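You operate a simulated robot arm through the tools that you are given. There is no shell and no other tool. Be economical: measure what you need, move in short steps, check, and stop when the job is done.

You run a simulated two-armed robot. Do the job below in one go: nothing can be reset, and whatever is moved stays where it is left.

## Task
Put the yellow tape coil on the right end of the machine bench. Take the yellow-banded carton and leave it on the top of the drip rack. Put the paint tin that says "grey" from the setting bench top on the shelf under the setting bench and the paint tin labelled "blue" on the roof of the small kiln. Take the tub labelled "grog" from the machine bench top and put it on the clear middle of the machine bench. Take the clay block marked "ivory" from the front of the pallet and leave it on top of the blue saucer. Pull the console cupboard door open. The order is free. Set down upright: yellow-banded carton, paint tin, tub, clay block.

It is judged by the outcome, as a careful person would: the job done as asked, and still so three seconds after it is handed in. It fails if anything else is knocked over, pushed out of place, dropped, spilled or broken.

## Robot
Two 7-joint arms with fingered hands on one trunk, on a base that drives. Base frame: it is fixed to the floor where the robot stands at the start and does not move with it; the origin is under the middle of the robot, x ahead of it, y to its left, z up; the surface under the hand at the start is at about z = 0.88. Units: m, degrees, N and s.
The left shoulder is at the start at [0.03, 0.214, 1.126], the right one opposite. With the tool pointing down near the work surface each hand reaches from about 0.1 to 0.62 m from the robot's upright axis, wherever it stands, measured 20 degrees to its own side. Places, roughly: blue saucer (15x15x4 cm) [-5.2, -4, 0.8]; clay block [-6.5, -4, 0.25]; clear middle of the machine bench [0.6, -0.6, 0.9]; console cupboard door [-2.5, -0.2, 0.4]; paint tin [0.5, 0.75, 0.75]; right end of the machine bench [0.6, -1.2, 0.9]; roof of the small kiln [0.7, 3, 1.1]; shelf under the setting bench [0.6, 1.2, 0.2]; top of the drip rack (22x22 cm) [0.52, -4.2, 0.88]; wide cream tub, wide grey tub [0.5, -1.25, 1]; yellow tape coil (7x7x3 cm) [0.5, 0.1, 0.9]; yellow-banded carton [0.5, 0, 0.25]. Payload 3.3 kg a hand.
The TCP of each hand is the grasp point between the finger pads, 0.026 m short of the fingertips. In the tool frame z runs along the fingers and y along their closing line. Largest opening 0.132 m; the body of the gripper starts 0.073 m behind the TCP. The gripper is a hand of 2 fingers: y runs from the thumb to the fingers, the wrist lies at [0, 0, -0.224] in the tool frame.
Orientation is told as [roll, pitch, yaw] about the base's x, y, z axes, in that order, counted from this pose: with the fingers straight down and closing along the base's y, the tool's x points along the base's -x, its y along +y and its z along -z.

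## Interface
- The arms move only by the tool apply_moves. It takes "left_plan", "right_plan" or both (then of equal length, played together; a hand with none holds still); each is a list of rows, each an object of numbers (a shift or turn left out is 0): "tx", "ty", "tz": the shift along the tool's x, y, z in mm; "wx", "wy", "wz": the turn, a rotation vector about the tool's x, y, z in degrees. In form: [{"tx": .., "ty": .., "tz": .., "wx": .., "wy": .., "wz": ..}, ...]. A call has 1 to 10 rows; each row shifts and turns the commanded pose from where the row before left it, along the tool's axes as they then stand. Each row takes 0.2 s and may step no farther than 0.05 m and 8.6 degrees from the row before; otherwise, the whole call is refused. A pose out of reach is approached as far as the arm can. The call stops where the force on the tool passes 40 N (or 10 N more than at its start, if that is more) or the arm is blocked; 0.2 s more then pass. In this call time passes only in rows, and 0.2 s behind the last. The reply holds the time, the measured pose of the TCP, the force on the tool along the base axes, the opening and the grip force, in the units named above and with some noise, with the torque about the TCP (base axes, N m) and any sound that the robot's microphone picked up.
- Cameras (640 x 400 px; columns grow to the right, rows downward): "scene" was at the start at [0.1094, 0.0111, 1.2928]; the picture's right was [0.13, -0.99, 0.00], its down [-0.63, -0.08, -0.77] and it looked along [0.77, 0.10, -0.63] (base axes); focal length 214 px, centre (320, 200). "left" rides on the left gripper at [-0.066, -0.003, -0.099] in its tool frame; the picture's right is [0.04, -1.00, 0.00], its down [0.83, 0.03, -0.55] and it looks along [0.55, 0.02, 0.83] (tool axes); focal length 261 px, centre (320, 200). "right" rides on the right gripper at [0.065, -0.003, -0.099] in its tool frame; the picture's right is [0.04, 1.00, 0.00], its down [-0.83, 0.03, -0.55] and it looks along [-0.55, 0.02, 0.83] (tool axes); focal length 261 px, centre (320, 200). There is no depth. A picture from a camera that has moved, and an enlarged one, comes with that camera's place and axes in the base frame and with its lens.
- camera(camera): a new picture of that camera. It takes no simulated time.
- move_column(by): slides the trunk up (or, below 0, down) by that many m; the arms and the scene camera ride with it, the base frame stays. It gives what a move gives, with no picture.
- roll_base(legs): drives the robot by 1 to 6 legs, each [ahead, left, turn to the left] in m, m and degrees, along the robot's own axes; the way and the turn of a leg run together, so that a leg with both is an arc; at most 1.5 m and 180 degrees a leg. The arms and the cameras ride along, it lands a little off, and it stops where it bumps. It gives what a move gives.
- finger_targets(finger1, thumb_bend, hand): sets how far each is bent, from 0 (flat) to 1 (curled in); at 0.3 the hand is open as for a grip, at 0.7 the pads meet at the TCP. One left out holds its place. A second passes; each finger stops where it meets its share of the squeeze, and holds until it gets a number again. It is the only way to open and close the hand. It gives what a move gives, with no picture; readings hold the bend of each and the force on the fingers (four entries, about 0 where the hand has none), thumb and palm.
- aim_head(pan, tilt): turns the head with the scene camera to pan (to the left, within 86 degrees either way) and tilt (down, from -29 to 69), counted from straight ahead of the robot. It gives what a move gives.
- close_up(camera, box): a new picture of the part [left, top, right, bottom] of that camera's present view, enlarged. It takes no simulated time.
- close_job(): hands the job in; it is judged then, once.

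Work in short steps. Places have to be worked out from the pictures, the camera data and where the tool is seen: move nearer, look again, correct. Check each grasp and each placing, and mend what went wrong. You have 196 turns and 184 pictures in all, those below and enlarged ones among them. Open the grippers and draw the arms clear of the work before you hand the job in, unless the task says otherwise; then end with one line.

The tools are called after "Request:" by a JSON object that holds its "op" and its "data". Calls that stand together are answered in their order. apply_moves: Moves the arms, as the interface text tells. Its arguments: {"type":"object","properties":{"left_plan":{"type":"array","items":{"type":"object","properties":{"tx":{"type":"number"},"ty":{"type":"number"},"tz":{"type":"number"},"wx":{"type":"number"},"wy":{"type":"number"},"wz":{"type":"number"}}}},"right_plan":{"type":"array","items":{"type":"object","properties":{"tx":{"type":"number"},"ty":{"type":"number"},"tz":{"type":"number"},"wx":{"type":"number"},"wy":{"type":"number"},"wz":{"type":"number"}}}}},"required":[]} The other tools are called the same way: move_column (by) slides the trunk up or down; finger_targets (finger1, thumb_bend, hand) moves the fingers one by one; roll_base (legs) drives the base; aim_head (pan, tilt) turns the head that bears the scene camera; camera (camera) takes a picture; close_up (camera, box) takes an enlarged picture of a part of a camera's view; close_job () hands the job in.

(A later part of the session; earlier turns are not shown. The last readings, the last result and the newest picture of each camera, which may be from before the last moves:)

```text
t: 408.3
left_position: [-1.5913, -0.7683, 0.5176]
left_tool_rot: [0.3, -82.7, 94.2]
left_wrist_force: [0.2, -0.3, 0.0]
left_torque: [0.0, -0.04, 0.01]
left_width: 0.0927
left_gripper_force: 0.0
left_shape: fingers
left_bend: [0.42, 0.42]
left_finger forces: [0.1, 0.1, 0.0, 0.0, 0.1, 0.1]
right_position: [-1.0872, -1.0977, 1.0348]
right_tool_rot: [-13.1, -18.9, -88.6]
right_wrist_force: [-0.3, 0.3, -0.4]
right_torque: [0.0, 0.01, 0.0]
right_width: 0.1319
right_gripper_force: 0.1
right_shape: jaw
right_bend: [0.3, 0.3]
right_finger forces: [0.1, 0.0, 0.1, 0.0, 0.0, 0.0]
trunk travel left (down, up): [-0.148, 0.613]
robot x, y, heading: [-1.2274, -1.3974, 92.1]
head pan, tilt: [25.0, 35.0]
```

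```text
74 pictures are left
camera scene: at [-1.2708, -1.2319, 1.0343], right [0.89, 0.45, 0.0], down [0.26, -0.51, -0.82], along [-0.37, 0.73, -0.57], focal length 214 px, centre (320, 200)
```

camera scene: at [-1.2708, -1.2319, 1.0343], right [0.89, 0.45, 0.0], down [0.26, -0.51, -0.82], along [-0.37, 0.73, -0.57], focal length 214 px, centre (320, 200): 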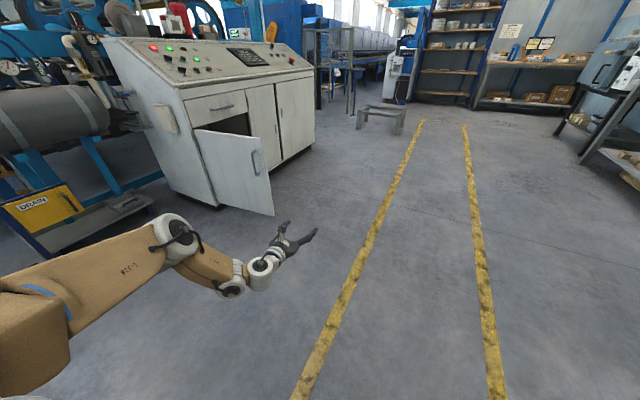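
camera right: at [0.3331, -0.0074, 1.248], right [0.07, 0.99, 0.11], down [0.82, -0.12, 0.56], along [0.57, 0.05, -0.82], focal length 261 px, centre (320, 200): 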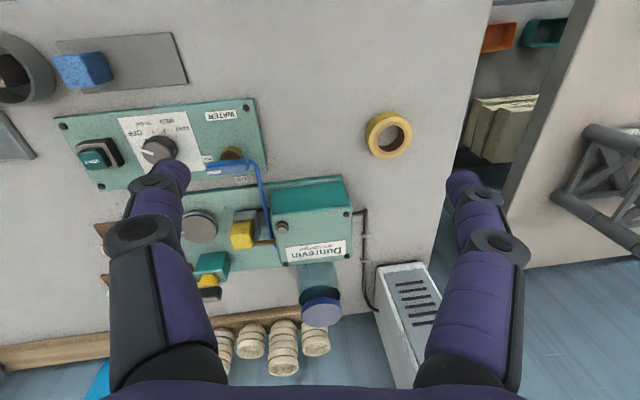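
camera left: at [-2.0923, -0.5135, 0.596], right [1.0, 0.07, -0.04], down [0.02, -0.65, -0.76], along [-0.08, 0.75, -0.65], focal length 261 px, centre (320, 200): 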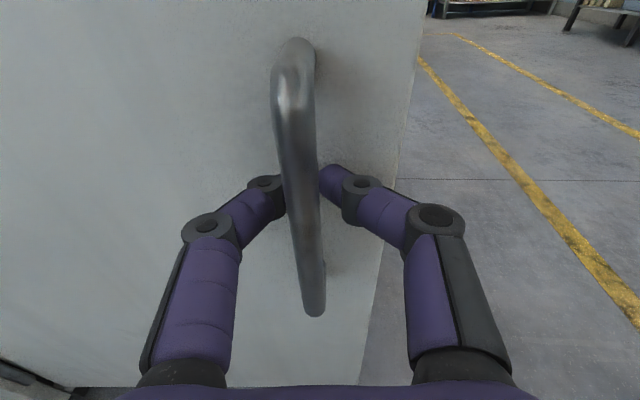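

The door stays open. Now the paint tins: drive to the setting bench and look.

Request:
{"op": "roll_base", "data": {"legs": [[0, 0, -92], [0.7, 0, 0], [0, 1.3, 0], [0, 0.5, 0]]}}

Request:
{"op": "move_column", "data": {"by": 0.35}}

Request:
{"op": "aim_head", "data": {"pan": 10, "tilt": 40}}

Request:
{"op": "camera", "data": {"camera": "scene"}}

```text
t: 424.7
left_position: [0.161, 0.7378, 0.5179]
left_tool_rot: [0.4, -82.8, 0.8]
left_wrist_force: [0.2, -0.3, -0.5]
left_torque: [-0.01, -0.01, 0.0]
left_width: 0.093
left_gripper_force: 0.0
left_shape: fingers
left_bend: [0.42, 0.42]
left_finger forces: [0.0, 0.1, 0.0, 0.1, 0.0, 0.0]
right_position: [-0.1994, 0.2536, 1.035]
right_tool_rot: [-13.1, -19.0, 178.0]
right_wrist_force: [0.4, 0.5, 0.0]
right_torque: [0.06, 0.01, 0.01]
right_width: 0.132
right_gripper_force: 0.1
right_shape: jaw
right_bend: [0.3, 0.3]
right_finger forces: [0.1, 0.0, 0.1, 0.1, 0.1, 0.0]
trunk travel left (down, up): [-0.148, 0.613]
robot x, y, heading: [-0.4912, 0.4131, -1.4]
head pan, tilt: [25.0, 35.0]
```

```text
t: 428.2
left_position: [0.161, 0.7369, 0.867]
left_tool_rot: [0.3, -82.7, 0.9]
left_wrist_force: [1.4, 0.3, -0.1]
left_torque: [0.0, 0.01, 0.01]
left_width: 0.0931
left_gripper_force: 0.1
left_shape: fingers
left_bend: [0.42, 0.42]
left_finger forces: [0.0, 0.0, 0.0, 0.1, 0.0, 0.0]
right_position: [-0.2105, 0.2528, 1.3936]
right_tool_rot: [-13.5, -16.9, 177.8]
right_wrist_force: [-0.3, -0.7, 1.1]
right_torque: [0.04, 0.0, 0.0]
right_width: 0.1318
right_gripper_force: 0.1
right_shape: jaw
right_bend: [0.3, 0.3]
right_finger forces: [0.0, 0.0, 0.1, 0.0, 0.0, 0.0]
trunk travel left (down, up): [-0.498, 0.263]
robot x, y, heading: [-0.491, 0.4103, -1.5]
head pan, tilt: [25.0, 35.0]
```

```text
t: 428.9
left_position: [0.1616, 0.7368, 0.8674]
left_tool_rot: [0.3, -82.8, 0.8]
left_wrist_force: [0.0, 0.8, -0.3]
left_torque: [0.03, 0.0, 0.0]
left_width: 0.0928
left_gripper_force: 0.0
left_shape: fingers
left_bend: [0.42, 0.42]
left_finger forces: [0.0, 0.1, 0.0, 0.0, 0.0, 0.0]
right_position: [-0.211, 0.2521, 1.3942]
right_tool_rot: [-13.4, -16.9, 177.7]
right_wrist_force: [-0.1, 0.4, 0.3]
right_torque: [0.0, 0.03, 0.01]
right_width: 0.1319
right_gripper_force: 0.0
right_shape: jaw
right_bend: [0.3, 0.3]
right_finger forces: [0.1, 0.1, 0.0, 0.1, 0.1, 0.0]
trunk travel left (down, up): [-0.498, 0.263]
robot x, y, heading: [-0.491, 0.4092, -1.5]
head pan, tilt: [10.0, 40.0]
```

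```text
73 pictures are left
camera scene: at [-0.3892, 0.423, 1.3821], right [0.15, -0.99, 0.0], down [-0.64, -0.1, -0.77], along [0.76, 0.12, -0.64], focal length 214 px, centre (320, 200)
```

scene: 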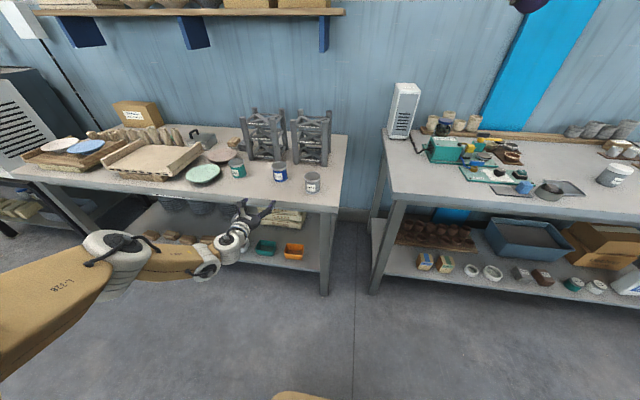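

Request:
{"op": "close_up", "data": {"camera": "scene", "box": [180, 100, 360, 270]}}

```text
2.35 times, centred on (270, 185) of scene
camera zoom: at [-0.3892, 0.423, 1.3821], right [0.15, -0.99, 0.0], down [-0.64, -0.1, -0.77], along [0.76, 0.12, -0.64], focal length 505 px, centre (438, 235)
```

zoom: 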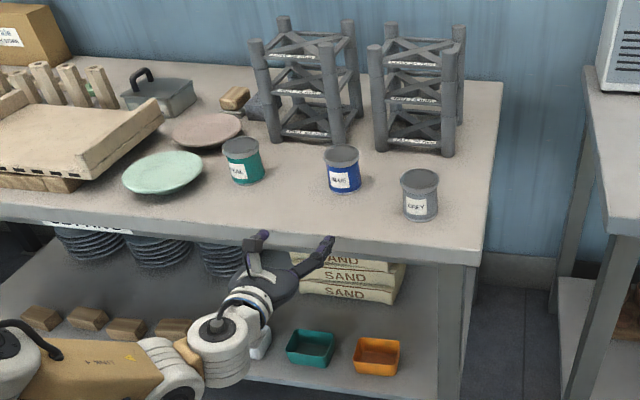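

Bench top is at z≈0.81; grey tin around [0.36, 0.575], blue around [0.43, 0.745]. Tilt the hand back to 45° and line up with the grey tin.

Request:
{"op": "apply_moves", "data": {"left_plan": [{"wy": 8}, {"wy": 8}, {"wy": 8}, {"wy": 8}, {"wy": 8}]}}

Request:
{"op": "roll_base", "data": {"legs": [[0.06, -0.16, 1.5]]}}

Request:
{"op": "camera", "data": {"camera": "left"}}

```text
t: 430.1
left_position: [0.1602, 0.7364, 0.8671]
left_tool_rot: [0.0, -42.6, 1.2]
left_wrist_force: [0.2, 0.2, -0.4]
left_torque: [0.0, 0.0, 0.01]
left_width: 0.0931
left_gripper_force: 0.0
left_shape: fingers
left_bend: [0.42, 0.42]
left_finger forces: [0.1, 0.0, 0.0, 0.0, 0.1, 0.0]
right_position: [-0.2104, 0.2525, 1.3935]
right_tool_rot: [-13.5, -16.9, 177.9]
right_wrist_force: [0.2, -0.3, -0.1]
right_torque: [0.0, 0.02, -0.04]
right_width: 0.1322
right_gripper_force: 0.1
right_shape: jaw
right_bend: [0.3, 0.3]
right_finger forces: [0.0, 0.0, 0.0, 0.0, 0.1, 0.0]
trunk travel left (down, up): [-0.498, 0.263]
robot x, y, heading: [-0.4884, 0.4141, -1.5]
head pan, tilt: [10.0, 40.0]
```

```text
t: 431.6
left_position: [0.2115, 0.5957, 0.8676]
left_tool_rot: [0.1, -42.6, 2.6]
left_wrist_force: [0.4, -0.1, 0.1]
left_torque: [0.02, -0.01, -0.02]
left_width: 0.0929
left_gripper_force: 0.0
left_shape: fingers
left_bend: [0.42, 0.42]
left_finger forces: [0.0, 0.1, 0.0, 0.1, 0.0, 0.1]
right_position: [-0.1455, 0.0989, 1.393]
right_tool_rot: [-13.5, -16.9, 179.6]
right_wrist_force: [0.2, -0.4, 0.5]
right_torque: [0.03, 0.02, -0.02]
right_width: 0.1317
right_gripper_force: 0.0
right_shape: jaw
right_bend: [0.3, 0.3]
right_finger forces: [0.0, 0.0, 0.1, 0.1, 0.0, 0.0]
trunk travel left (down, up): [-0.498, 0.263]
robot x, y, heading: [-0.4303, 0.2454, 0.3]
head pan, tilt: [10.0, 40.0]
```

```text
71 pictures are left
camera left: at [0.1929, 0.5905, 0.9851], right [0.02, -1.0, -0.03], down [-0.99, -0.01, -0.16], along [0.16, 0.03, -0.99], focal length 261 px, centre (320, 200)
```

left: 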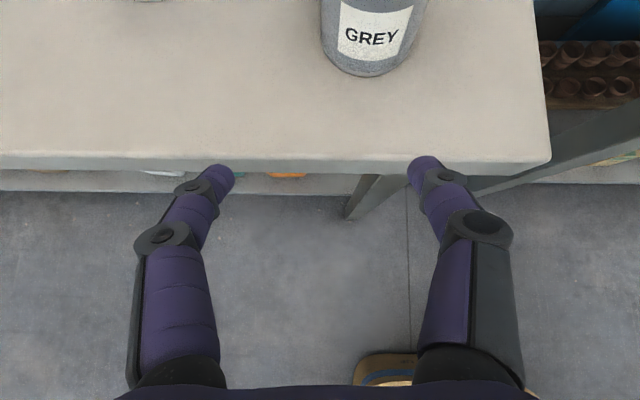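

Tin is at y≈0.565; bench height uncertain (0.81–0.85). Raise 4 cm, move closer and re-measure.

Request:
{"op": "apply_moves", "data": {"left_plan": [{"tx": -27, "tz": -29, "ty": -15}, {"tx": -22, "tz": 20.5, "ty": -15}, {"tx": -22, "tz": 20.5}]}}

Request:
{"op": "camera", "data": {"camera": "left"}}

Request:
{"op": "close_up", "data": {"camera": "scene", "box": [220, 120, 360, 250]}}

```text
t: 432.4
left_position: [0.2726, 0.5688, 0.9085]
left_tool_rot: [0.0, -42.9, 2.8]
left_wrist_force: [0.6, -0.8, 0.2]
left_torque: [0.01, 0.0, 0.01]
left_width: 0.0933
left_gripper_force: 0.0
left_shape: fingers
left_bend: [0.42, 0.42]
left_finger forces: [0.0, 0.0, 0.0, 0.0, 0.0, 0.0]
right_position: [-0.1463, 0.1008, 1.3934]
right_tool_rot: [-13.6, -16.8, 179.5]
right_wrist_force: [0.0, -0.8, 0.1]
right_torque: [0.01, 0.0, 0.0]
right_width: 0.132
right_gripper_force: 0.0
right_shape: jaw
right_bend: [0.3, 0.3]
right_finger forces: [0.1, 0.0, 0.0, 0.0, 0.0, 0.0]
trunk travel left (down, up): [-0.498, 0.263]
robot x, y, heading: [-0.4298, 0.2533, 0.2]
head pan, tilt: [10.0, 40.0]
```

```text
70 pictures are left
camera left: at [0.2538, 0.5645, 1.0265], right [0.02, -1.0, -0.03], down [-0.99, -0.01, -0.16], along [0.16, 0.03, -0.99], focal length 261 px, centre (320, 200)
```

left: 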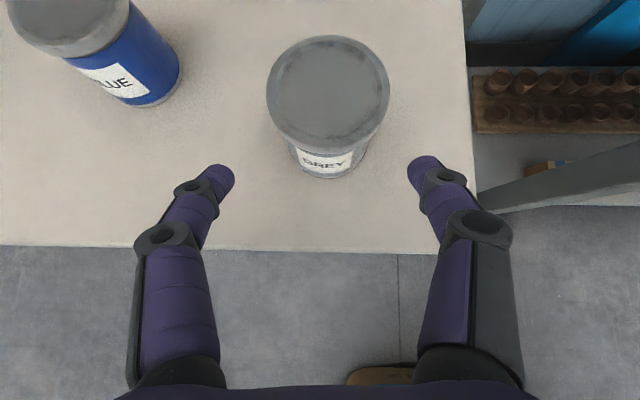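

```text
3.08 times, centred on (290, 185) of scene
camera zoom: at [-0.3293, 0.2644, 1.3821], right [0.18, -0.98, 0.0], down [-0.63, -0.11, -0.77], along [0.75, 0.14, -0.64], focal length 660 px, centre (412, 246)
```

zoom: 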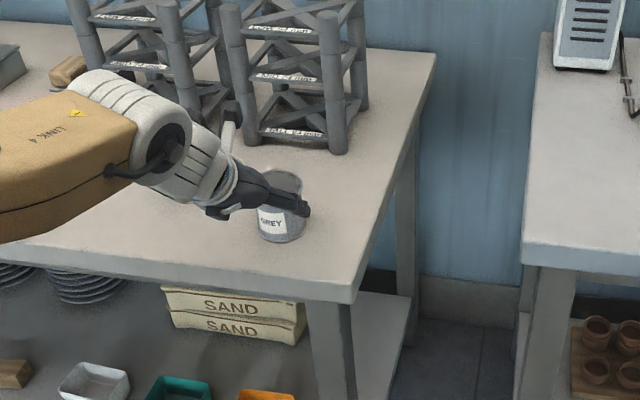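

Grey tin: centre [0.34, 0.565], z 0.806–0.888. Open a bit, advance around it, and grip.

Request:
{"op": "finger_targets", "data": {"hand": "left", "finger1": 0.38, "thumb_bend": 0.38}}

Request:
{"op": "apply_moves", "data": {"left_plan": [{"tx": -7.5, "tz": 41, "ty": -3}, {"tx": -7.5, "tz": 41, "ty": -3}]}}

Request:
{"op": "camera", "data": {"camera": "left"}}

```text
t: 433.4
left_position: [0.2725, 0.5684, 0.9065]
left_tool_rot: [0.1, -42.8, 2.8]
left_wrist_force: [-0.5, -0.6, -0.3]
left_torque: [0.01, -0.03, 0.01]
left_width: 0.1066
left_gripper_force: 0.1
left_shape: fingers
left_bend: [0.38, 0.38]
left_finger forces: [0.0, 0.0, 0.0, 0.1, 0.0, 0.0]
right_position: [-0.1457, 0.1012, 1.3934]
right_tool_rot: [-13.5, -17.0, 179.5]
right_wrist_force: [0.2, -0.4, 0.0]
right_torque: [0.01, 0.01, 0.01]
right_width: 0.1318
right_gripper_force: 0.1
right_shape: jaw
right_bend: [0.3, 0.3]
right_finger forces: [0.0, 0.0, 0.0, 0.0, 0.1, 0.0]
trunk travel left (down, up): [-0.498, 0.263]
robot x, y, heading: [-0.4279, 0.2502, 0.3]
head pan, tilt: [10.0, 40.0]
```

```text
t: 434.0
left_position: [0.2725, 0.5693, 0.9075]
left_tool_rot: [0.1, -42.8, 2.8]
left_wrist_force: [-0.9, 0.4, 0.2]
left_torque: [-0.01, -0.01, 0.03]
left_width: 0.1068
left_gripper_force: 0.1
left_shape: fingers
left_bend: [0.38, 0.38]
left_finger forces: [0.0, 0.0, 0.1, 0.0, 0.1, 0.0]
left hand out of reach, approached as far as the arm can: row 1, 2
right_position: [-0.1461, 0.1003, 1.3934]
right_tool_rot: [-13.6, -16.9, 179.5]
right_wrist_force: [0.7, 0.6, 0.2]
right_torque: [-0.02, 0.0, -0.01]
right_width: 0.1317
right_gripper_force: 0.0
right_shape: jaw
right_bend: [0.3, 0.3]
right_finger forces: [0.1, 0.0, 0.1, 0.0, 0.1, 0.0]
trunk travel left (down, up): [-0.498, 0.263]
robot x, y, heading: [-0.4328, 0.2528, 0.4]
head pan, tilt: [10.0, 40.0]
```

```text
68 pictures are left
camera left: at [0.2537, 0.5657, 1.0259], right [0.02, -1.0, -0.03], down [-0.99, -0.01, -0.16], along [0.16, 0.03, -0.99], focal length 261 px, centre (320, 200)
```

left: 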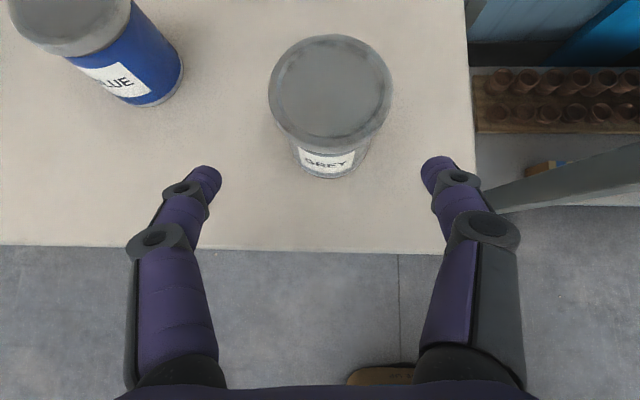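

At arm's reach limit; use the trunk and base instead: trunk −5 cm, base ahead 6.7 cm.

Request:
{"op": "move_column", "data": {"by": -0.05}}

Request:
{"op": "roll_base", "data": {"legs": [[0.067, -0.003, 0]]}}

Request:
{"op": "camera", "data": {"camera": "left"}}

```text
t: 434.9
left_position: [0.2733, 0.5689, 0.8568]
left_tool_rot: [0.0, -42.9, 2.8]
left_wrist_force: [0.2, 0.3, 0.3]
left_torque: [0.0, 0.0, 0.0]
left_width: 0.1065
left_gripper_force: 0.0
left_shape: fingers
left_bend: [0.38, 0.38]
left_finger forces: [0.0, 0.1, 0.1, 0.0, 0.0, 0.0]
right_position: [-0.1458, 0.1015, 1.3432]
right_tool_rot: [-13.5, -16.7, 179.5]
right_wrist_force: [-0.2, -0.1, 1.1]
right_torque: [0.02, 0.01, -0.01]
right_width: 0.1317
right_gripper_force: 0.0
right_shape: jaw
right_bend: [0.3, 0.3]
right_finger forces: [0.0, 0.1, 0.1, 0.0, 0.0, 0.1]
trunk travel left (down, up): [-0.448, 0.313]
robot x, y, heading: [-0.4241, 0.2447, 0.4]
head pan, tilt: [10.0, 40.0]
```

```text
t: 435.9
left_position: [0.3456, 0.5639, 0.8544]
left_tool_rot: [0.1, -42.5, 2.6]
left_wrist_force: [0.3, 0.2, -0.2]
left_torque: [-0.01, 0.03, 0.03]
left_width: 0.1066
left_gripper_force: 0.1
left_shape: fingers
left_bend: [0.38, 0.38]
left_finger forces: [0.0, 0.0, 0.1, 0.1, 0.0, 0.0]
right_position: [-0.0749, 0.0971, 1.343]
right_tool_rot: [-13.5, -16.9, 179.4]
right_wrist_force: [-1.2, -0.6, -0.6]
right_torque: [0.01, 0.01, -0.03]
right_width: 0.1318
right_gripper_force: 0.1
right_shape: jaw
right_bend: [0.3, 0.3]
right_finger forces: [0.0, 0.0, 0.0, 0.0, 0.0, 0.0]
trunk travel left (down, up): [-0.448, 0.313]
robot x, y, heading: [-0.3575, 0.2484, 0.1]
head pan, tilt: [10.0, 40.0]
```

```text
67 pictures are left
camera left: at [0.3268, 0.56, 0.9731], right [0.02, -1.0, -0.03], down [-0.99, -0.01, -0.16], along [0.16, 0.03, -0.99], focal length 261 px, centre (320, 200)
```

left: 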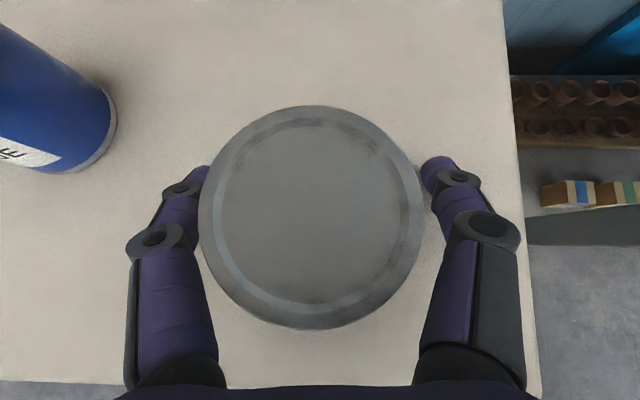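

Tin is between the fingers. Grip and lift.

Request:
{"op": "finger_targets", "data": {"hand": "left", "finger1": 0.7, "thumb_bend": 0.7}}

Request:
{"op": "move_column", "data": {"by": 0.08}}

Request:
{"op": "camera", "data": {"camera": "left"}}

```text
t: 436.9
left_position: [0.345, 0.5631, 0.8552]
left_tool_rot: [0.1, -42.7, 2.5]
left_wrist_force: [-0.3, -1.4, 0.8]
left_torque: [0.05, 0.0, -0.04]
left_width: 0.0423
left_gripper_force: 14.6
left_shape: fingers
left_bend: [0.57, 0.65]
left_finger forces: [13.9, 0.0, 0.0, 0.1, 14.6, 0.0]
right_position: [-0.0754, 0.0983, 1.344]
right_tool_rot: [-13.6, -16.9, 179.4]
right_wrist_force: [-0.1, -0.1, -0.3]
right_torque: [0.02, -0.01, 0.0]
right_width: 0.132
right_gripper_force: 0.1
right_shape: jaw
right_bend: [0.3, 0.3]
right_finger forces: [0.0, 0.0, 0.0, 0.0, 0.0, 0.0]
trunk travel left (down, up): [-0.448, 0.313]
robot x, y, heading: [-0.3604, 0.253, 0.2]
head pan, tilt: [10.0, 40.0]
```

```text
t: 438.1
left_position: [0.3453, 0.5633, 0.9345]
left_tool_rot: [0.0, -42.7, 2.6]
left_wrist_force: [-0.9, 0.3, -2.4]
left_torque: [0.02, -0.04, 0.0]
left_width: 0.0426
left_gripper_force: 14.5
left_shape: fingers
left_bend: [0.57, 0.65]
left_finger forces: [14.5, 0.0, 0.0, 0.0, 14.3, 0.0]
right_position: [-0.0751, 0.0989, 1.4231]
right_tool_rot: [-13.5, -17.0, 179.5]
right_wrist_force: [-0.7, 0.4, -1.5]
right_torque: [0.03, 0.05, 0.04]
right_width: 0.1318
right_gripper_force: 0.0
right_shape: jaw
right_bend: [0.3, 0.3]
right_finger forces: [0.0, 0.0, 0.1, 0.1, 0.0, 0.0]
trunk travel left (down, up): [-0.528, 0.233]
robot x, y, heading: [-0.36, 0.2457, 0.2]
head pan, tilt: [10.0, 40.0]
```

```text
66 pictures are left
camera left: at [0.3258, 0.5604, 1.0532], right [0.02, -1.0, -0.03], down [-0.99, -0.01, -0.16], along [0.16, 0.03, -0.99], focal length 261 px, centre (320, 200)
```

left: 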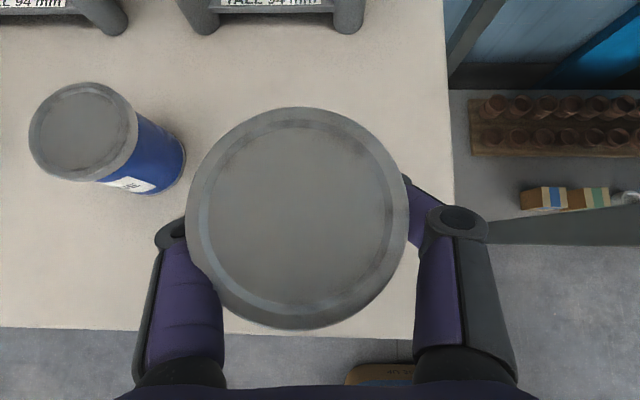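

Grey tin held. Back off, lower the trunk and look at the shelf under the setting bench.

Request:
{"op": "roll_base", "data": {"legs": [[-0.4, 0, 0], [0, 0.45, 0]]}}

Request:
{"op": "move_column", "data": {"by": -0.4}}

Request:
{"op": "aim_head", "data": {"pan": 5, "tilt": 25}}

Request:
{"op": "camera", "data": {"camera": "scene"}}

```text
t: 442.9
left_position: [-0.0402, 1.0197, 0.9345]
left_tool_rot: [0.0, -42.7, 2.5]
left_wrist_force: [0.1, -0.9, -2.2]
left_torque: [-0.04, -0.02, -0.03]
left_width: 0.0425
left_gripper_force: 14.3
left_shape: fingers
left_bend: [0.57, 0.65]
left_finger forces: [14.5, 0.0, 0.1, 0.1, 14.2, 0.0]
right_position: [-0.4627, 0.5554, 1.4229]
right_tool_rot: [-13.4, -16.9, 179.2]
right_wrist_force: [0.1, 0.8, -0.3]
right_torque: [-0.02, -0.01, -0.01]
right_width: 0.1318
right_gripper_force: 0.1
right_shape: jaw
right_bend: [0.3, 0.3]
right_finger forces: [0.1, 0.0, 0.0, 0.0, 0.0, 0.1]
trunk travel left (down, up): [-0.528, 0.233]
robot x, y, heading: [-0.7449, 0.7043, -0.3]
head pan, tilt: [10.0, 40.0]
```

```text
t: 446.7
left_position: [-0.0393, 1.0195, 0.5352]
left_tool_rot: [0.1, -42.7, 2.5]
left_wrist_force: [0.0, 0.4, -1.7]
left_torque: [-0.03, -0.01, 0.02]
left_width: 0.0423
left_gripper_force: 14.3
left_shape: fingers
left_bend: [0.57, 0.65]
left_finger forces: [14.4, 0.1, 0.0, 0.1, 14.2, 0.0]
right_position: [-0.4464, 0.5553, 1.014]
right_tool_rot: [-13.5, -19.3, 179.2]
right_wrist_force: [-0.4, -0.2, 0.2]
right_torque: [0.0, 0.0, 0.0]
right_width: 0.132
right_gripper_force: 0.0
right_shape: jaw
right_bend: [0.3, 0.3]
right_finger forces: [0.1, 0.0, 0.0, 0.1, 0.0, 0.0]
trunk travel left (down, up): [-0.128, 0.633]
robot x, y, heading: [-0.7439, 0.7023, 0.1]
head pan, tilt: [10.0, 40.0]
```

```text
t: 447.5
left_position: [-0.0403, 1.0191, 0.5355]
left_tool_rot: [0.1, -42.7, 2.4]
left_wrist_force: [0.5, 0.0, -1.0]
left_torque: [-0.03, -0.02, 0.0]
left_width: 0.0424
left_gripper_force: 14.2
left_shape: fingers
left_bend: [0.57, 0.65]
left_finger forces: [14.3, 0.0, 0.0, 0.1, 14.2, 0.1]
right_position: [-0.4458, 0.5549, 1.0123]
right_tool_rot: [-13.4, -19.3, 179.1]
right_wrist_force: [0.0, 0.1, 1.2]
right_torque: [-0.02, 0.01, 0.01]
right_width: 0.132
right_gripper_force: 0.0
right_shape: jaw
right_bend: [0.3, 0.3]
right_finger forces: [0.0, 0.1, 0.0, 0.0, 0.0, 0.1]
trunk travel left (down, up): [-0.128, 0.633]
robot x, y, heading: [-0.7457, 0.7031, -0.0]
head pan, tilt: [5.0, 25.0]
```

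```text
65 pictures are left
camera scene: at [-0.5603, 0.7127, 1.0292], right [0.09, -1.0, 0.0], down [-0.42, -0.04, -0.91], along [0.9, 0.08, -0.42], focal length 214 px, centre (320, 200)
```

scene: 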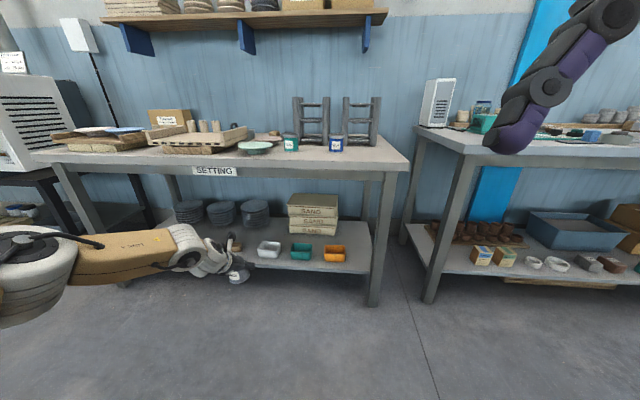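

Request:
{"op": "close_up", "data": {"camera": "scene", "box": [120, 180, 400, 310]}}

```text
2.29 times, centred on (260, 245) of scene
camera zoom: at [-0.5603, 0.7127, 1.0292], right [0.09, -1.0, 0.0], down [-0.42, -0.04, -0.91], along [0.9, 0.08, -0.42], focal length 490 px, centre (457, 97)
```

zoom: 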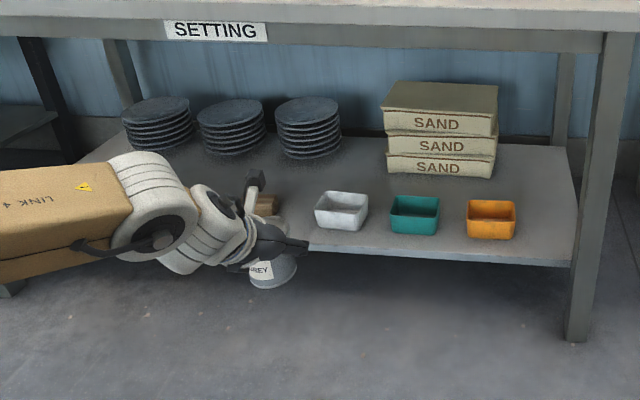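

A free strip exists behind the trays around [0.60, 1.02]. Lower the trunk a little and the arm to carry height ~0.34 m.

Request:
{"op": "move_column", "data": {"by": -0.068}}

Request:
{"op": "apply_moves", "data": {"left_plan": [{"tx": 31, "tz": 15}, {"tx": 31, "tz": 15}, {"tx": 31, "tz": 15}, {"tx": 31, "tz": 15}]}}

Request:
{"op": "roll_base", "data": {"legs": [[0.35, 0, 0]]}}

Request:
{"op": "camera", "data": {"camera": "left"}}

Request:
{"op": "camera", "data": {"camera": "scene"}}

```text
t: 448.6
left_position: [-0.041, 1.0192, 0.4679]
left_tool_rot: [0.2, -42.8, 2.5]
left_wrist_force: [0.4, 0.4, -1.8]
left_torque: [0.02, -0.03, 0.02]
left_width: 0.0424
left_gripper_force: 14.3
left_shape: fingers
left_bend: [0.57, 0.65]
left_finger forces: [14.3, 0.1, 0.1, 0.0, 14.3, 0.0]
right_position: [-0.4158, 0.555, 0.9252]
right_tool_rot: [-13.5, -24.1, 179.2]
right_wrist_force: [0.0, -0.9, 0.1]
right_torque: [0.01, -0.03, 0.03]
right_width: 0.1318
right_gripper_force: 0.0
right_shape: jaw
right_bend: [0.3, 0.3]
right_finger forces: [0.0, 0.0, 0.0, 0.1, 0.0, 0.0]
trunk travel left (down, up): [-0.06, 0.701]
robot x, y, heading: [-0.7446, 0.705, 0.0]
head pan, tilt: [5.0, 25.0]
```

```text
t: 449.6
left_position: [-0.0901, 1.0182, 0.3373]
left_tool_rot: [0.1, -42.8, 2.5]
left_wrist_force: [0.0, 0.5, -2.0]
left_torque: [0.0, 0.01, 0.0]
left_width: 0.0421
left_gripper_force: 14.6
left_shape: fingers
left_bend: [0.57, 0.65]
left_finger forces: [14.5, 0.1, 0.0, 0.0, 14.1, 0.1]
right_position: [-0.4156, 0.5554, 0.924]
right_tool_rot: [-13.4, -24.1, 179.2]
right_wrist_force: [-0.1, 0.3, 0.1]
right_torque: [0.02, -0.03, -0.03]
right_width: 0.1321
right_gripper_force: 0.1
right_shape: jaw
right_bend: [0.3, 0.3]
right_finger forces: [0.0, 0.0, 0.0, 0.1, 0.1, 0.0]
trunk travel left (down, up): [-0.06, 0.701]
robot x, y, heading: [-0.7439, 0.7077, -0.1]
head pan, tilt: [5.0, 25.0]
```

```text
t: 451.8
left_position: [0.2569, 1.0236, 0.3373]
left_tool_rot: [0.1, -42.7, 2.8]
left_wrist_force: [0.3, -0.7, -2.6]
left_torque: [0.0, -0.04, -0.02]
left_width: 0.0425
left_gripper_force: 13.7
left_shape: fingers
left_bend: [0.57, 0.65]
left_finger forces: [14.4, 0.0, 0.0, 0.1, 14.1, 0.0]
right_position: [-0.0665, 0.5587, 0.9247]
right_tool_rot: [-13.4, -24.1, 179.6]
right_wrist_force: [-0.5, 0.0, 0.1]
right_torque: [0.01, 0.0, 0.02]
right_width: 0.1318
right_gripper_force: 0.1
right_shape: jaw
right_bend: [0.3, 0.3]
right_finger forces: [0.0, 0.0, 0.0, 0.0, 0.0, 0.1]
trunk travel left (down, up): [-0.06, 0.701]
robot x, y, heading: [-0.3948, 0.7066, 0.6]
head pan, tilt: [5.0, 25.0]
```

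```text
63 pictures are left
camera left: at [0.2384, 1.0197, 0.4558], right [0.02, -1.0, -0.03], down [-0.99, -0.02, -0.16], along [0.16, 0.03, -0.99], focal length 261 px, centre (320, 200)
```

left: 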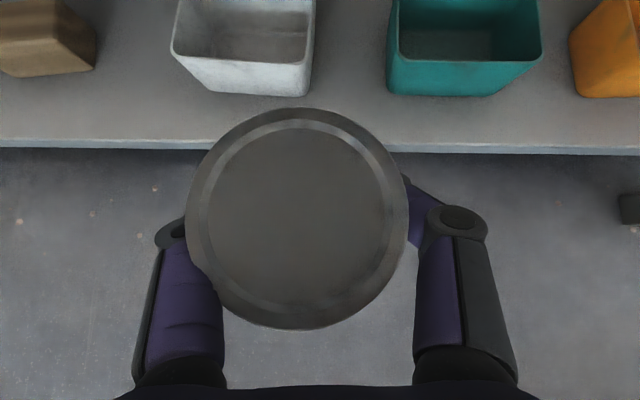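

```text
62 pictures are left
camera scene: at [-0.1849, 0.716, 0.9576], right [0.1, -1.0, 0.0], down [-0.42, -0.04, -0.91], along [0.9, 0.09, -0.42], focal length 214 px, centre (320, 200)
```

scene: 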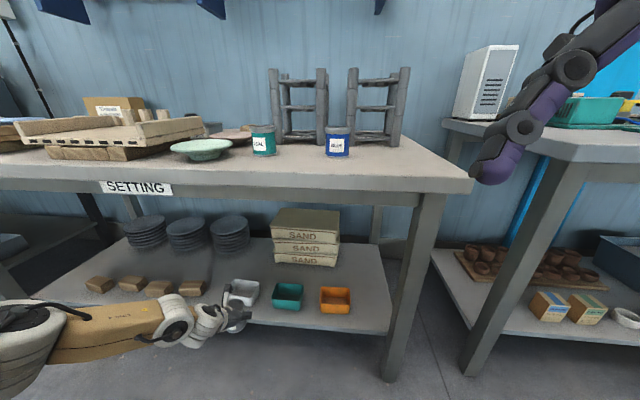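

Path clear over the tray rims (tin bottom ≈0.285, rims ≈0.265). Drive in toward [0.585, 1.07].

Request:
{"op": "roll_base", "data": {"legs": [[0.0, 0.045, -0.6], [0.325, 0, 0]]}}

Request:
{"op": "camera", "data": {"camera": "left"}}

Request:
{"op": "camera", "data": {"camera": "scene"}}

```text
t: 454.5
left_position: [0.5969, 1.0558, 0.3366]
left_tool_rot: [0.2, -42.7, 2.0]
left_wrist_force: [-0.5, 1.2, -2.5]
left_torque: [-0.01, -0.01, -0.02]
left_width: 0.0422
left_gripper_force: 13.7
left_shape: fingers
left_bend: [0.57, 0.65]
left_finger forces: [14.5, 0.1, 0.1, 0.0, 14.3, 0.0]
right_position: [0.2667, 0.5966, 0.924]
right_tool_rot: [-13.3, -24.1, 178.6]
right_wrist_force: [1.2, 0.5, 0.7]
right_torque: [0.0, 0.0, -0.02]
right_width: 0.132
right_gripper_force: 0.1
right_shape: jaw
right_bend: [0.3, 0.3]
right_finger forces: [0.1, 0.1, 0.0, 0.1, 0.0, 0.0]
trunk travel left (down, up): [-0.06, 0.701]
robot x, y, heading: [-0.0606, 0.7492, -0.6]
head pan, tilt: [5.0, 25.0]
```

```text
61 pictures are left
camera left: at [0.5776, 1.0518, 0.4557], right [0.01, -1.0, -0.03], down [-0.99, 0.0, -0.16], along [0.16, 0.03, -0.99], focal length 261 px, centre (320, 200)
```

left: 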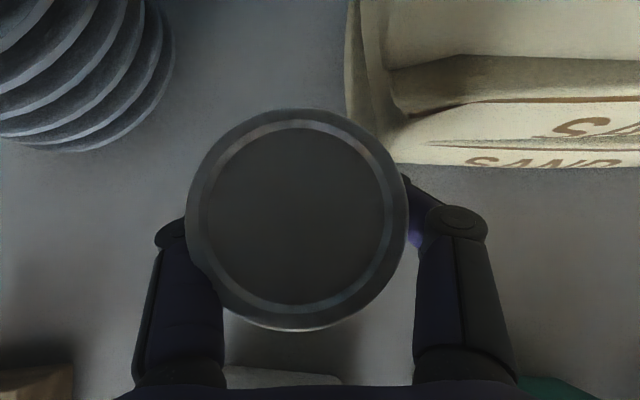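

```text
60 pictures are left
camera scene: at [0.1494, 0.7552, 0.9576], right [0.08, -1.0, 0.0], down [-0.42, -0.03, -0.91], along [0.9, 0.07, -0.42], focal length 214 px, centre (320, 200)
```

scene: 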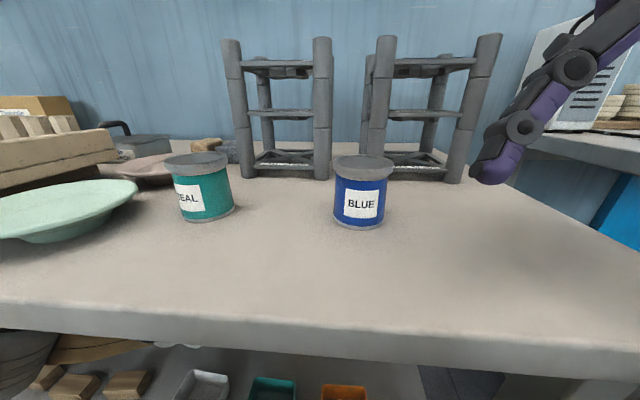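

Clear spot; shift 2.5 cm left (away from the sand bag) and lower.

Request:
{"op": "apply_moves", "data": {"left_plan": [{"ty": 25, "tx": 7, "tz": -7}, {"tx": 14, "tz": 15}, {"tx": 14, "tz": 15}, {"tx": 14, "tz": 15}]}}

Request:
{"op": "apply_moves", "data": {"left_plan": [{"tx": 3.4, "tz": 3.7}, {"tx": 3.4, "tz": 3.7}]}}

```text
t: 455.5
left_position: [0.5834, 1.081, 0.2768]
left_tool_rot: [0.0, -42.7, 1.9]
left_wrist_force: [0.6, -1.2, -2.8]
left_torque: [-0.01, -0.03, 0.0]
left_width: 0.0423
left_gripper_force: 14.5
left_shape: fingers
left_bend: [0.57, 0.65]
left_finger forces: [14.6, 0.0, 0.0, 0.0, 14.3, 0.0]
right_position: [0.2662, 0.5955, 0.9244]
right_tool_rot: [-13.4, -24.1, 178.7]
right_wrist_force: [-0.3, 0.7, 0.6]
right_torque: [0.03, 0.0, -0.02]
right_width: 0.1315
right_gripper_force: 0.1
right_shape: jaw
right_bend: [0.3, 0.3]
right_finger forces: [0.0, 0.0, 0.1, 0.0, 0.0, 0.1]
trunk travel left (down, up): [-0.06, 0.701]
robot x, y, heading: [-0.06, 0.7468, -0.3]
head pan, tilt: [5.0, 25.0]
```

```text
t: 456.1
left_position: [0.5845, 1.0801, 0.2652]
left_tool_rot: [0.0, -42.8, 2.0]
left_wrist_force: [0.3, 0.4, -2.6]
left_torque: [-0.05, -0.03, 0.03]
left_width: 0.0423
left_gripper_force: 13.8
left_shape: fingers
left_bend: [0.57, 0.65]
left_finger forces: [14.6, 0.0, 0.1, 0.1, 14.2, 0.1]
right_position: [0.2662, 0.5961, 0.9248]
right_tool_rot: [-13.4, -24.1, 178.7]
right_wrist_force: [0.3, 1.1, 0.0]
right_torque: [-0.05, -0.01, -0.01]
right_width: 0.1317
right_gripper_force: 0.0
right_shape: jaw
right_bend: [0.3, 0.3]
right_finger forces: [0.1, 0.0, 0.0, 0.1, 0.1, 0.0]
trunk travel left (down, up): [-0.06, 0.701]
robot x, y, heading: [-0.0604, 0.7439, -0.4]
head pan, tilt: [5.0, 25.0]
```

Request:
{"op": "apply_moves", "data": {"left_plan": [{"tx": 2.7, "tz": 2.9}, {"tx": 2.7, "tz": 2.9}]}}

Request:
{"op": "apply_moves", "data": {"left_plan": [{"tx": 2, "tz": 2.2}, {"tx": 2, "tz": 2.2}]}}

```text
t: 456.7
left_position: [0.5847, 1.0808, 0.258]
left_tool_rot: [0.1, -42.7, 1.9]
left_wrist_force: [0.5, -0.5, -2.0]
left_torque: [0.0, 0.0, -0.02]
left_width: 0.0422
left_gripper_force: 14.7
left_shape: fingers
left_bend: [0.57, 0.65]
left_finger forces: [14.5, 0.1, 0.2, 0.0, 14.2, 0.0]
right_position: [0.267, 0.596, 0.924]
right_tool_rot: [-13.4, -24.1, 178.7]
right_wrist_force: [0.0, 0.6, 0.3]
right_torque: [0.01, 0.05, 0.01]
right_width: 0.132
right_gripper_force: 0.1
right_shape: jaw
right_bend: [0.3, 0.3]
right_finger forces: [0.1, 0.1, 0.0, 0.0, 0.1, 0.0]
trunk travel left (down, up): [-0.06, 0.701]
robot x, y, heading: [-0.0629, 0.7482, -0.4]
head pan, tilt: [5.0, 25.0]
```

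```text
t: 457.3
left_position: [0.5852, 1.0813, 0.2525]
left_tool_rot: [-0.1, -42.7, 2.0]
left_wrist_force: [0.0, 0.4, -1.9]
left_torque: [0.02, 0.01, 0.01]
left_width: 0.0424
left_gripper_force: 14.6
left_shape: fingers
left_bend: [0.57, 0.65]
left_finger forces: [14.6, 0.1, 0.0, 0.1, 14.3, 0.1]
right_position: [0.266, 0.5957, 0.925]
right_tool_rot: [-13.4, -24.1, 178.7]
right_wrist_force: [1.4, -0.6, 0.9]
right_torque: [-0.02, -0.01, 0.04]
right_width: 0.1317
right_gripper_force: 0.0
right_shape: jaw
right_bend: [0.3, 0.3]
right_finger forces: [0.0, 0.0, 0.0, 0.0, 0.0, 0.0]
trunk travel left (down, up): [-0.06, 0.701]
robot x, y, heading: [-0.0637, 0.7483, -0.6]
head pan, tilt: [5.0, 25.0]
```

Still no contact; continue.

Request:
{"op": "apply_moves", "data": {"left_plan": [{"tx": 2, "tz": 2.2}, {"tx": 2, "tz": 2.2}, {"tx": 2, "tz": 2.2}]}}

Request:
{"op": "apply_moves", "data": {"left_plan": [{"tx": 2, "tz": 2.2}, {"tx": 2, "tz": 2.2}]}}

```text
t: 458.1
left_position: [0.5858, 1.0819, 0.2437]
left_tool_rot: [0.0, -42.8, 2.0]
left_wrist_force: [0.3, 0.3, -2.6]
left_torque: [0.0, -0.01, -0.03]
left_width: 0.0421
left_gripper_force: 14.1
left_shape: fingers
left_bend: [0.57, 0.65]
left_finger forces: [14.6, 0.0, 0.0, 0.0, 14.2, 0.1]
right_position: [0.2664, 0.5956, 0.9237]
right_tool_rot: [-13.4, -24.1, 178.7]
right_wrist_force: [1.0, 0.9, -0.3]
right_torque: [-0.03, -0.01, 0.01]
right_width: 0.1319
right_gripper_force: 0.2
right_shape: jaw
right_bend: [0.3, 0.3]
right_finger forces: [0.1, 0.1, 0.0, 0.0, 0.0, 0.0]
trunk travel left (down, up): [-0.06, 0.701]
robot x, y, heading: [-0.0614, 0.7506, -0.9]
head pan, tilt: [5.0, 25.0]
```

```text
t: 458.7
left_position: [0.5846, 1.081, 0.2371]
left_tool_rot: [0.2, -42.7, 2.0]
left_wrist_force: [0.5, 0.0, -1.4]
left_torque: [-0.02, -0.05, 0.02]
left_width: 0.0421
left_gripper_force: 14.7
left_shape: fingers
left_bend: [0.57, 0.65]
left_finger forces: [14.6, 0.0, 0.1, 0.0, 14.3, 0.0]
right_position: [0.2655, 0.5955, 0.9244]
right_tool_rot: [-13.3, -24.2, 178.7]
right_wrist_force: [-0.2, 0.1, -0.4]
right_torque: [0.01, 0.01, 0.01]
right_width: 0.132
right_gripper_force: 0.1
right_shape: jaw
right_bend: [0.3, 0.3]
right_finger forces: [0.1, 0.1, 0.1, 0.0, 0.0, 0.1]
trunk travel left (down, up): [-0.06, 0.701]
robot x, y, heading: [-0.0656, 0.7504, -0.4]
head pan, tilt: [5.0, 25.0]
```

Request:
{"op": "apply_moves", "data": {"left_plan": [{"tx": 2, "tz": 2.2}, {"tx": 2, "tz": 2.2}, {"tx": 2, "tz": 2.2}]}}

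Request:
{"op": "apply_moves", "data": {"left_plan": [{"tx": 2, "tz": 2.2}, {"tx": 2, "tz": 2.2}]}}

Request:
{"op": "camera", "data": {"camera": "left"}}

```text
t: 459.5
left_position: [0.5881, 1.0799, 0.2313]
left_tool_rot: [0.0, -43.0, 2.1]
left_wrist_force: [0.3, -2.5, 15.9]
left_torque: [0.19, -0.09, -0.02]
left_width: 0.0404
left_gripper_force: 15.3
left_shape: fingers
left_bend: [0.58, 0.66]
left_finger forces: [14.8, 0.0, 0.0, 0.0, 15.5, 0.0]
right_position: [0.2652, 0.5957, 0.9246]
right_tool_rot: [-13.5, -23.9, 178.7]
right_wrist_force: [0.0, -0.8, -0.2]
right_torque: [-0.02, 0.06, 0.02]
right_width: 0.1321
right_gripper_force: 0.1
right_shape: jaw
right_bend: [0.3, 0.3]
right_finger forces: [0.0, 0.0, 0.1, 0.0, 0.0, 0.0]
trunk travel left (down, up): [-0.06, 0.701]
robot x, y, heading: [-0.0607, 0.7483, -0.5]
head pan, tilt: [5.0, 25.0]
```

```text
t: 460.1
left_position: [0.5885, 1.0803, 0.2263]
left_tool_rot: [0.1, -43.1, 2.1]
left_wrist_force: [8.1, -1.2, 21.8]
left_torque: [0.04, -0.02, 0.07]
left_width: 0.0383
left_gripper_force: 16.2
left_shape: fingers
left_bend: [0.61, 0.67]
left_finger forces: [16.1, 0.0, 0.0, 0.1, 16.6, 0.1]
right_position: [0.2647, 0.5958, 0.9262]
right_tool_rot: [-13.5, -24.1, 178.7]
right_wrist_force: [0.1, 0.1, -0.2]
right_torque: [0.02, 0.02, -0.03]
right_width: 0.132
right_gripper_force: 0.0
right_shape: jaw
right_bend: [0.3, 0.3]
right_finger forces: [0.0, 0.0, 0.0, 0.0, 0.0, 0.0]
trunk travel left (down, up): [-0.06, 0.701]
robot x, y, heading: [-0.0603, 0.7505, -0.4]
head pan, tilt: [5.0, 25.0]
```

```text
59 pictures are left
camera left: at [0.5687, 1.0764, 0.3451], right [0.01, -1.0, -0.03], down [-0.99, 0.0, -0.17], along [0.17, 0.03, -0.99], focal length 261 px, centre (320, 200)
```

left: 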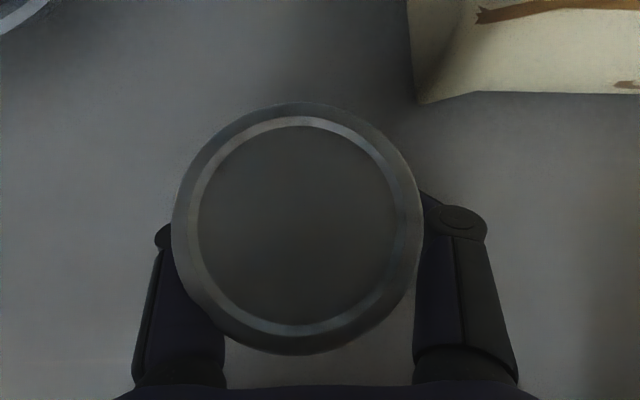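

On the shelf. Release, withdraw up-and-back, and check.

Request:
{"op": "finger_targets", "data": {"hand": "left", "finger1": 0.4, "thumb_bend": 0.4}}

Request:
{"op": "apply_moves", "data": {"left_plan": [{"tz": -25}, {"tz": -40}, {"tz": -40}, {"tz": -30}]}}

Request:
{"op": "camera", "data": {"camera": "left"}}

```text
t: 461.1
left_position: [0.5871, 1.0833, 0.2266]
left_tool_rot: [0.3, -43.1, 1.9]
left_wrist_force: [-1.4, 13.1, 34.5]
left_torque: [-0.96, -0.62, 0.21]
left_width: 0.0786
left_gripper_force: 17.4
left_shape: fingers
left_bend: [0.4, 0.49]
left_finger forces: [0.0, 0.1, 0.1, 0.1, 34.1, 0.0]
right_position: [0.263, 0.5942, 0.9254]
right_tool_rot: [-13.5, -23.9, 178.7]
right_wrist_force: [-0.3, 0.5, 0.1]
right_torque: [0.0, 0.02, 0.0]
right_width: 0.132
right_gripper_force: 0.1
right_shape: jaw
right_bend: [0.3, 0.3]
right_finger forces: [0.0, 0.0, 0.0, 0.0, 0.0, 0.0]
trunk travel left (down, up): [-0.06, 0.701]
robot x, y, heading: [-0.0602, 0.7479, -0.4]
head pan, tilt: [5.0, 25.0]
```

```text
t: 462.1
left_position: [0.4928, 1.0736, 0.326]
left_tool_rot: [0.1, -42.7, 2.0]
left_wrist_force: [0.3, 0.4, 0.2]
left_torque: [-0.02, 0.04, 0.02]
left_width: 0.0999
left_gripper_force: 0.1
left_shape: fingers
left_bend: [0.4, 0.4]
left_finger forces: [0.0, 0.0, 0.0, 0.0, 0.0, 0.0]
right_position: [0.2652, 0.5964, 0.9249]
right_tool_rot: [-13.4, -24.2, 178.8]
right_wrist_force: [0.9, -0.2, -0.3]
right_torque: [-0.02, 0.04, 0.01]
right_width: 0.1319
right_gripper_force: 0.1
right_shape: jaw
right_bend: [0.3, 0.3]
right_finger forces: [0.0, 0.0, 0.0, 0.0, 0.0, 0.0]
trunk travel left (down, up): [-0.06, 0.701]
robot x, y, heading: [-0.0595, 0.7496, -0.5]
head pan, tilt: [5.0, 25.0]
```

```text
58 pictures are left
camera left: at [0.4747, 1.0704, 0.444], right [0.01, -1.0, -0.03], down [-0.99, 0.0, -0.16], along [0.16, 0.03, -0.99], focal length 261 px, centre (320, 200)
```

left: 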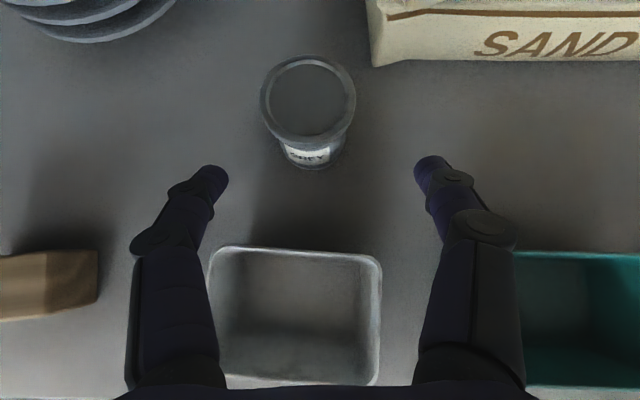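

Grey tin stands on the shelf. Back out, raise the trunk and line up with the blue tin.

Request:
{"op": "roll_base", "data": {"legs": [[-0.5, 0, 0]]}}

Request:
{"op": "move_column", "data": {"by": 0.4}}

Request:
{"op": "move_column", "data": {"by": 0.18}}

Request:
{"op": "roll_base", "data": {"legs": [[0, -0.35, 0.4], [0.29, 0, 0]]}}

Request:
{"op": "camera", "data": {"camera": "left"}}

```text
t: 465.0
left_position: [-0.0065, 1.0824, 0.3259]
left_tool_rot: [0.1, -42.7, 2.6]
left_wrist_force: [-0.8, 0.8, 0.7]
left_torque: [0.0, 0.02, 0.0]
left_width: 0.0999
left_gripper_force: 0.1
left_shape: fingers
left_bend: [0.4, 0.4]
left_finger forces: [0.1, 0.0, 0.0, 0.0, 0.0, 0.0]
right_position: [-0.2294, 0.6019, 0.9241]
right_tool_rot: [-13.5, -24.2, 179.3]
right_wrist_force: [-0.4, -0.3, 0.2]
right_torque: [0.02, -0.02, 0.0]
right_width: 0.132
right_gripper_force: 0.1
right_shape: jaw
right_bend: [0.3, 0.3]
right_finger forces: [0.0, 0.0, 0.1, 0.0, 0.1, 0.0]
trunk travel left (down, up): [-0.06, 0.701]
robot x, y, heading: [-0.5596, 0.7506, 0.0]
head pan, tilt: [5.0, 25.0]
```

```text
t: 468.9
left_position: [-0.0057, 1.0819, 0.7249]
left_tool_rot: [0.1, -42.6, 2.7]
left_wrist_force: [-0.2, 0.0, -0.7]
left_torque: [0.02, 0.0, 0.02]
left_width: 0.0996
left_gripper_force: 0.1
left_shape: fingers
left_bend: [0.4, 0.4]
left_finger forces: [0.0, 0.0, 0.1, 0.0, 0.0, 0.1]
right_position: [-0.279, 0.5997, 1.3615]
right_tool_rot: [-14.0, -16.0, 179.2]
right_wrist_force: [0.5, 0.5, 0.1]
right_torque: [0.03, -0.03, 0.0]
right_width: 0.1317
right_gripper_force: 0.1
right_shape: jaw
right_bend: [0.3, 0.3]
right_finger forces: [0.1, 0.1, 0.0, 0.1, 0.0, 0.0]
trunk travel left (down, up): [-0.46, 0.301]
robot x, y, heading: [-0.5605, 0.7475, 0.5]
head pan, tilt: [5.0, 25.0]
```

```text
t: 470.9
left_position: [-0.0066, 1.0816, 0.9055]
left_tool_rot: [0.1, -42.6, 2.7]
left_wrist_force: [0.5, -0.2, -0.2]
left_torque: [0.02, 0.01, -0.02]
left_width: 0.1
left_gripper_force: 0.1
left_shape: fingers
left_bend: [0.4, 0.4]
left_finger forces: [0.0, 0.0, 0.0, 0.0, 0.1, 0.1]
right_position: [-0.2789, 0.6, 1.5415]
right_tool_rot: [-14.1, -15.8, 179.2]
right_wrist_force: [0.4, -0.4, -1.2]
right_torque: [-0.01, 0.0, -0.01]
right_width: 0.1318
right_gripper_force: 0.1
right_shape: jaw
right_bend: [0.3, 0.3]
right_finger forces: [0.0, 0.0, 0.0, 0.0, 0.0, 0.0]
trunk travel left (down, up): [-0.64, 0.121]
robot x, y, heading: [-0.5525, 0.7463, 0.4]
head pan, tilt: [5.0, 25.0]
```

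```text
t: 474.8
left_position: [0.2965, 0.7312, 0.9039]
left_tool_rot: [0.1, -42.7, 3.2]
left_wrist_force: [1.0, 1.0, -1.1]
left_torque: [-0.01, 0.0, -0.01]
left_width: 0.0998
left_gripper_force: 0.1
left_shape: fingers
left_bend: [0.4, 0.4]
left_finger forces: [0.0, 0.1, 0.0, 0.1, 0.0, 0.0]
right_position: [0.0297, 0.2469, 1.5412]
right_tool_rot: [-14.0, -15.9, 179.6]
right_wrist_force: [1.0, 0.4, -0.7]
right_torque: [0.01, 0.02, -0.02]
right_width: 0.1319
right_gripper_force: 0.0
right_shape: jaw
right_bend: [0.3, 0.3]
right_finger forces: [0.0, 0.1, 0.0, 0.0, 0.0, 0.0]
trunk travel left (down, up): [-0.64, 0.121]
robot x, y, heading: [-0.2489, 0.3924, 0.6]
head pan, tilt: [5.0, 25.0]
```

```text
57 pictures are left
camera left: at [0.2787, 0.7265, 1.0234], right [0.03, -1.0, -0.03], down [-0.99, -0.02, -0.16], along [0.16, 0.03, -0.99], focal length 261 px, centre (320, 200)
```

left: 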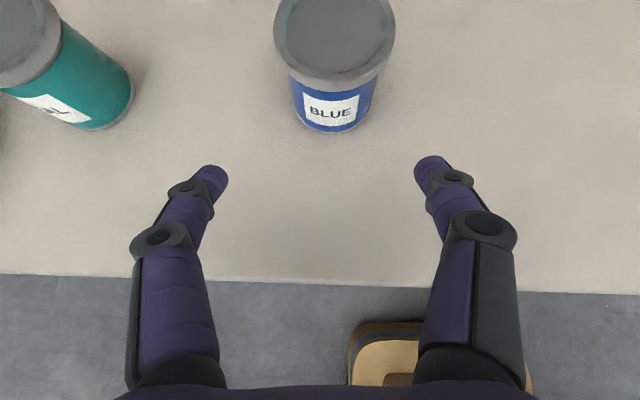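

Blue tin centre ≈[0.402, 0.725]. Lower 4.7 cm and drive ahead 9 cm.

Request:
{"op": "move_column", "data": {"by": -0.047}}

Request:
{"op": "roll_base", "data": {"legs": [[0.088, -0.007, -0.6]]}}

Request:
{"op": "camera", "data": {"camera": "left"}}

```text
t: 475.7
left_position: [0.2971, 0.7308, 0.8593]
left_tool_rot: [0.2, -42.6, 3.1]
left_wrist_force: [-0.9, 0.2, 0.2]
left_torque: [0.01, -0.01, 0.02]
left_width: 0.0999
left_gripper_force: 0.2
left_shape: fingers
left_bend: [0.4, 0.4]
left_finger forces: [0.0, 0.1, 0.1, 0.0, 0.1, 0.1]
right_position: [0.0274, 0.2461, 1.495]
right_tool_rot: [-14.1, -16.0, 179.8]
right_wrist_force: [0.5, -0.1, 0.2]
right_torque: [0.0, 0.0, -0.04]
right_width: 0.1319
right_gripper_force: 0.0
right_shape: jaw
right_bend: [0.3, 0.3]
right_finger forces: [0.0, 0.0, 0.0, 0.0, 0.1, 0.1]
trunk travel left (down, up): [-0.593, 0.168]
robot x, y, heading: [-0.2504, 0.3933, 0.7]
head pan, tilt: [5.0, 25.0]
```

```text
t: 476.8
left_position: [0.3895, 0.7168, 0.8579]
left_tool_rot: [0.0, -42.6, 2.4]
left_wrist_force: [0.6, 0.9, 0.1]
left_torque: [0.01, 0.02, 0.0]
left_width: 0.0998
left_gripper_force: 0.1
left_shape: fingers
left_bend: [0.4, 0.4]
left_finger forces: [0.0, 0.1, 0.0, 0.1, 0.0, 0.0]
right_position: [0.1156, 0.2367, 1.4945]
right_tool_rot: [-14.0, -15.9, 178.9]
right_wrist_force: [0.0, -0.6, 0.9]
right_torque: [0.0, 0.02, 0.02]
right_width: 0.1318
right_gripper_force: 0.1
right_shape: jaw
right_bend: [0.3, 0.3]
right_finger forces: [0.1, 0.0, 0.0, 0.1, 0.0, 0.0]
trunk travel left (down, up): [-0.593, 0.168]
robot x, y, heading: [-0.1616, 0.3887, -0.0]
head pan, tilt: [5.0, 25.0]
```

```text
56 pictures are left
camera left: at [0.3709, 0.7131, 0.9761], right [0.01, -1.0, -0.03], down [-0.99, -0.01, -0.16], along [0.16, 0.03, -0.99], focal length 261 px, centre (320, 200)
```

left: 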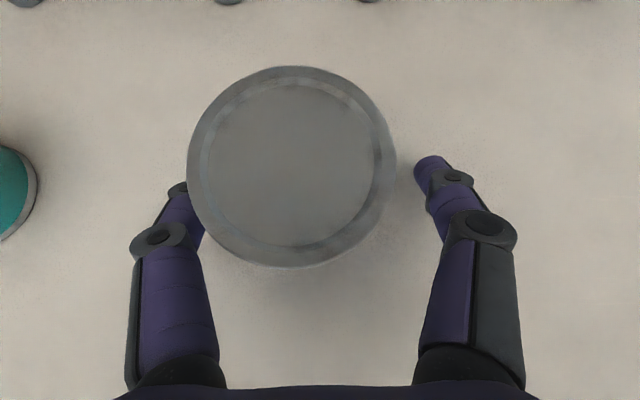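

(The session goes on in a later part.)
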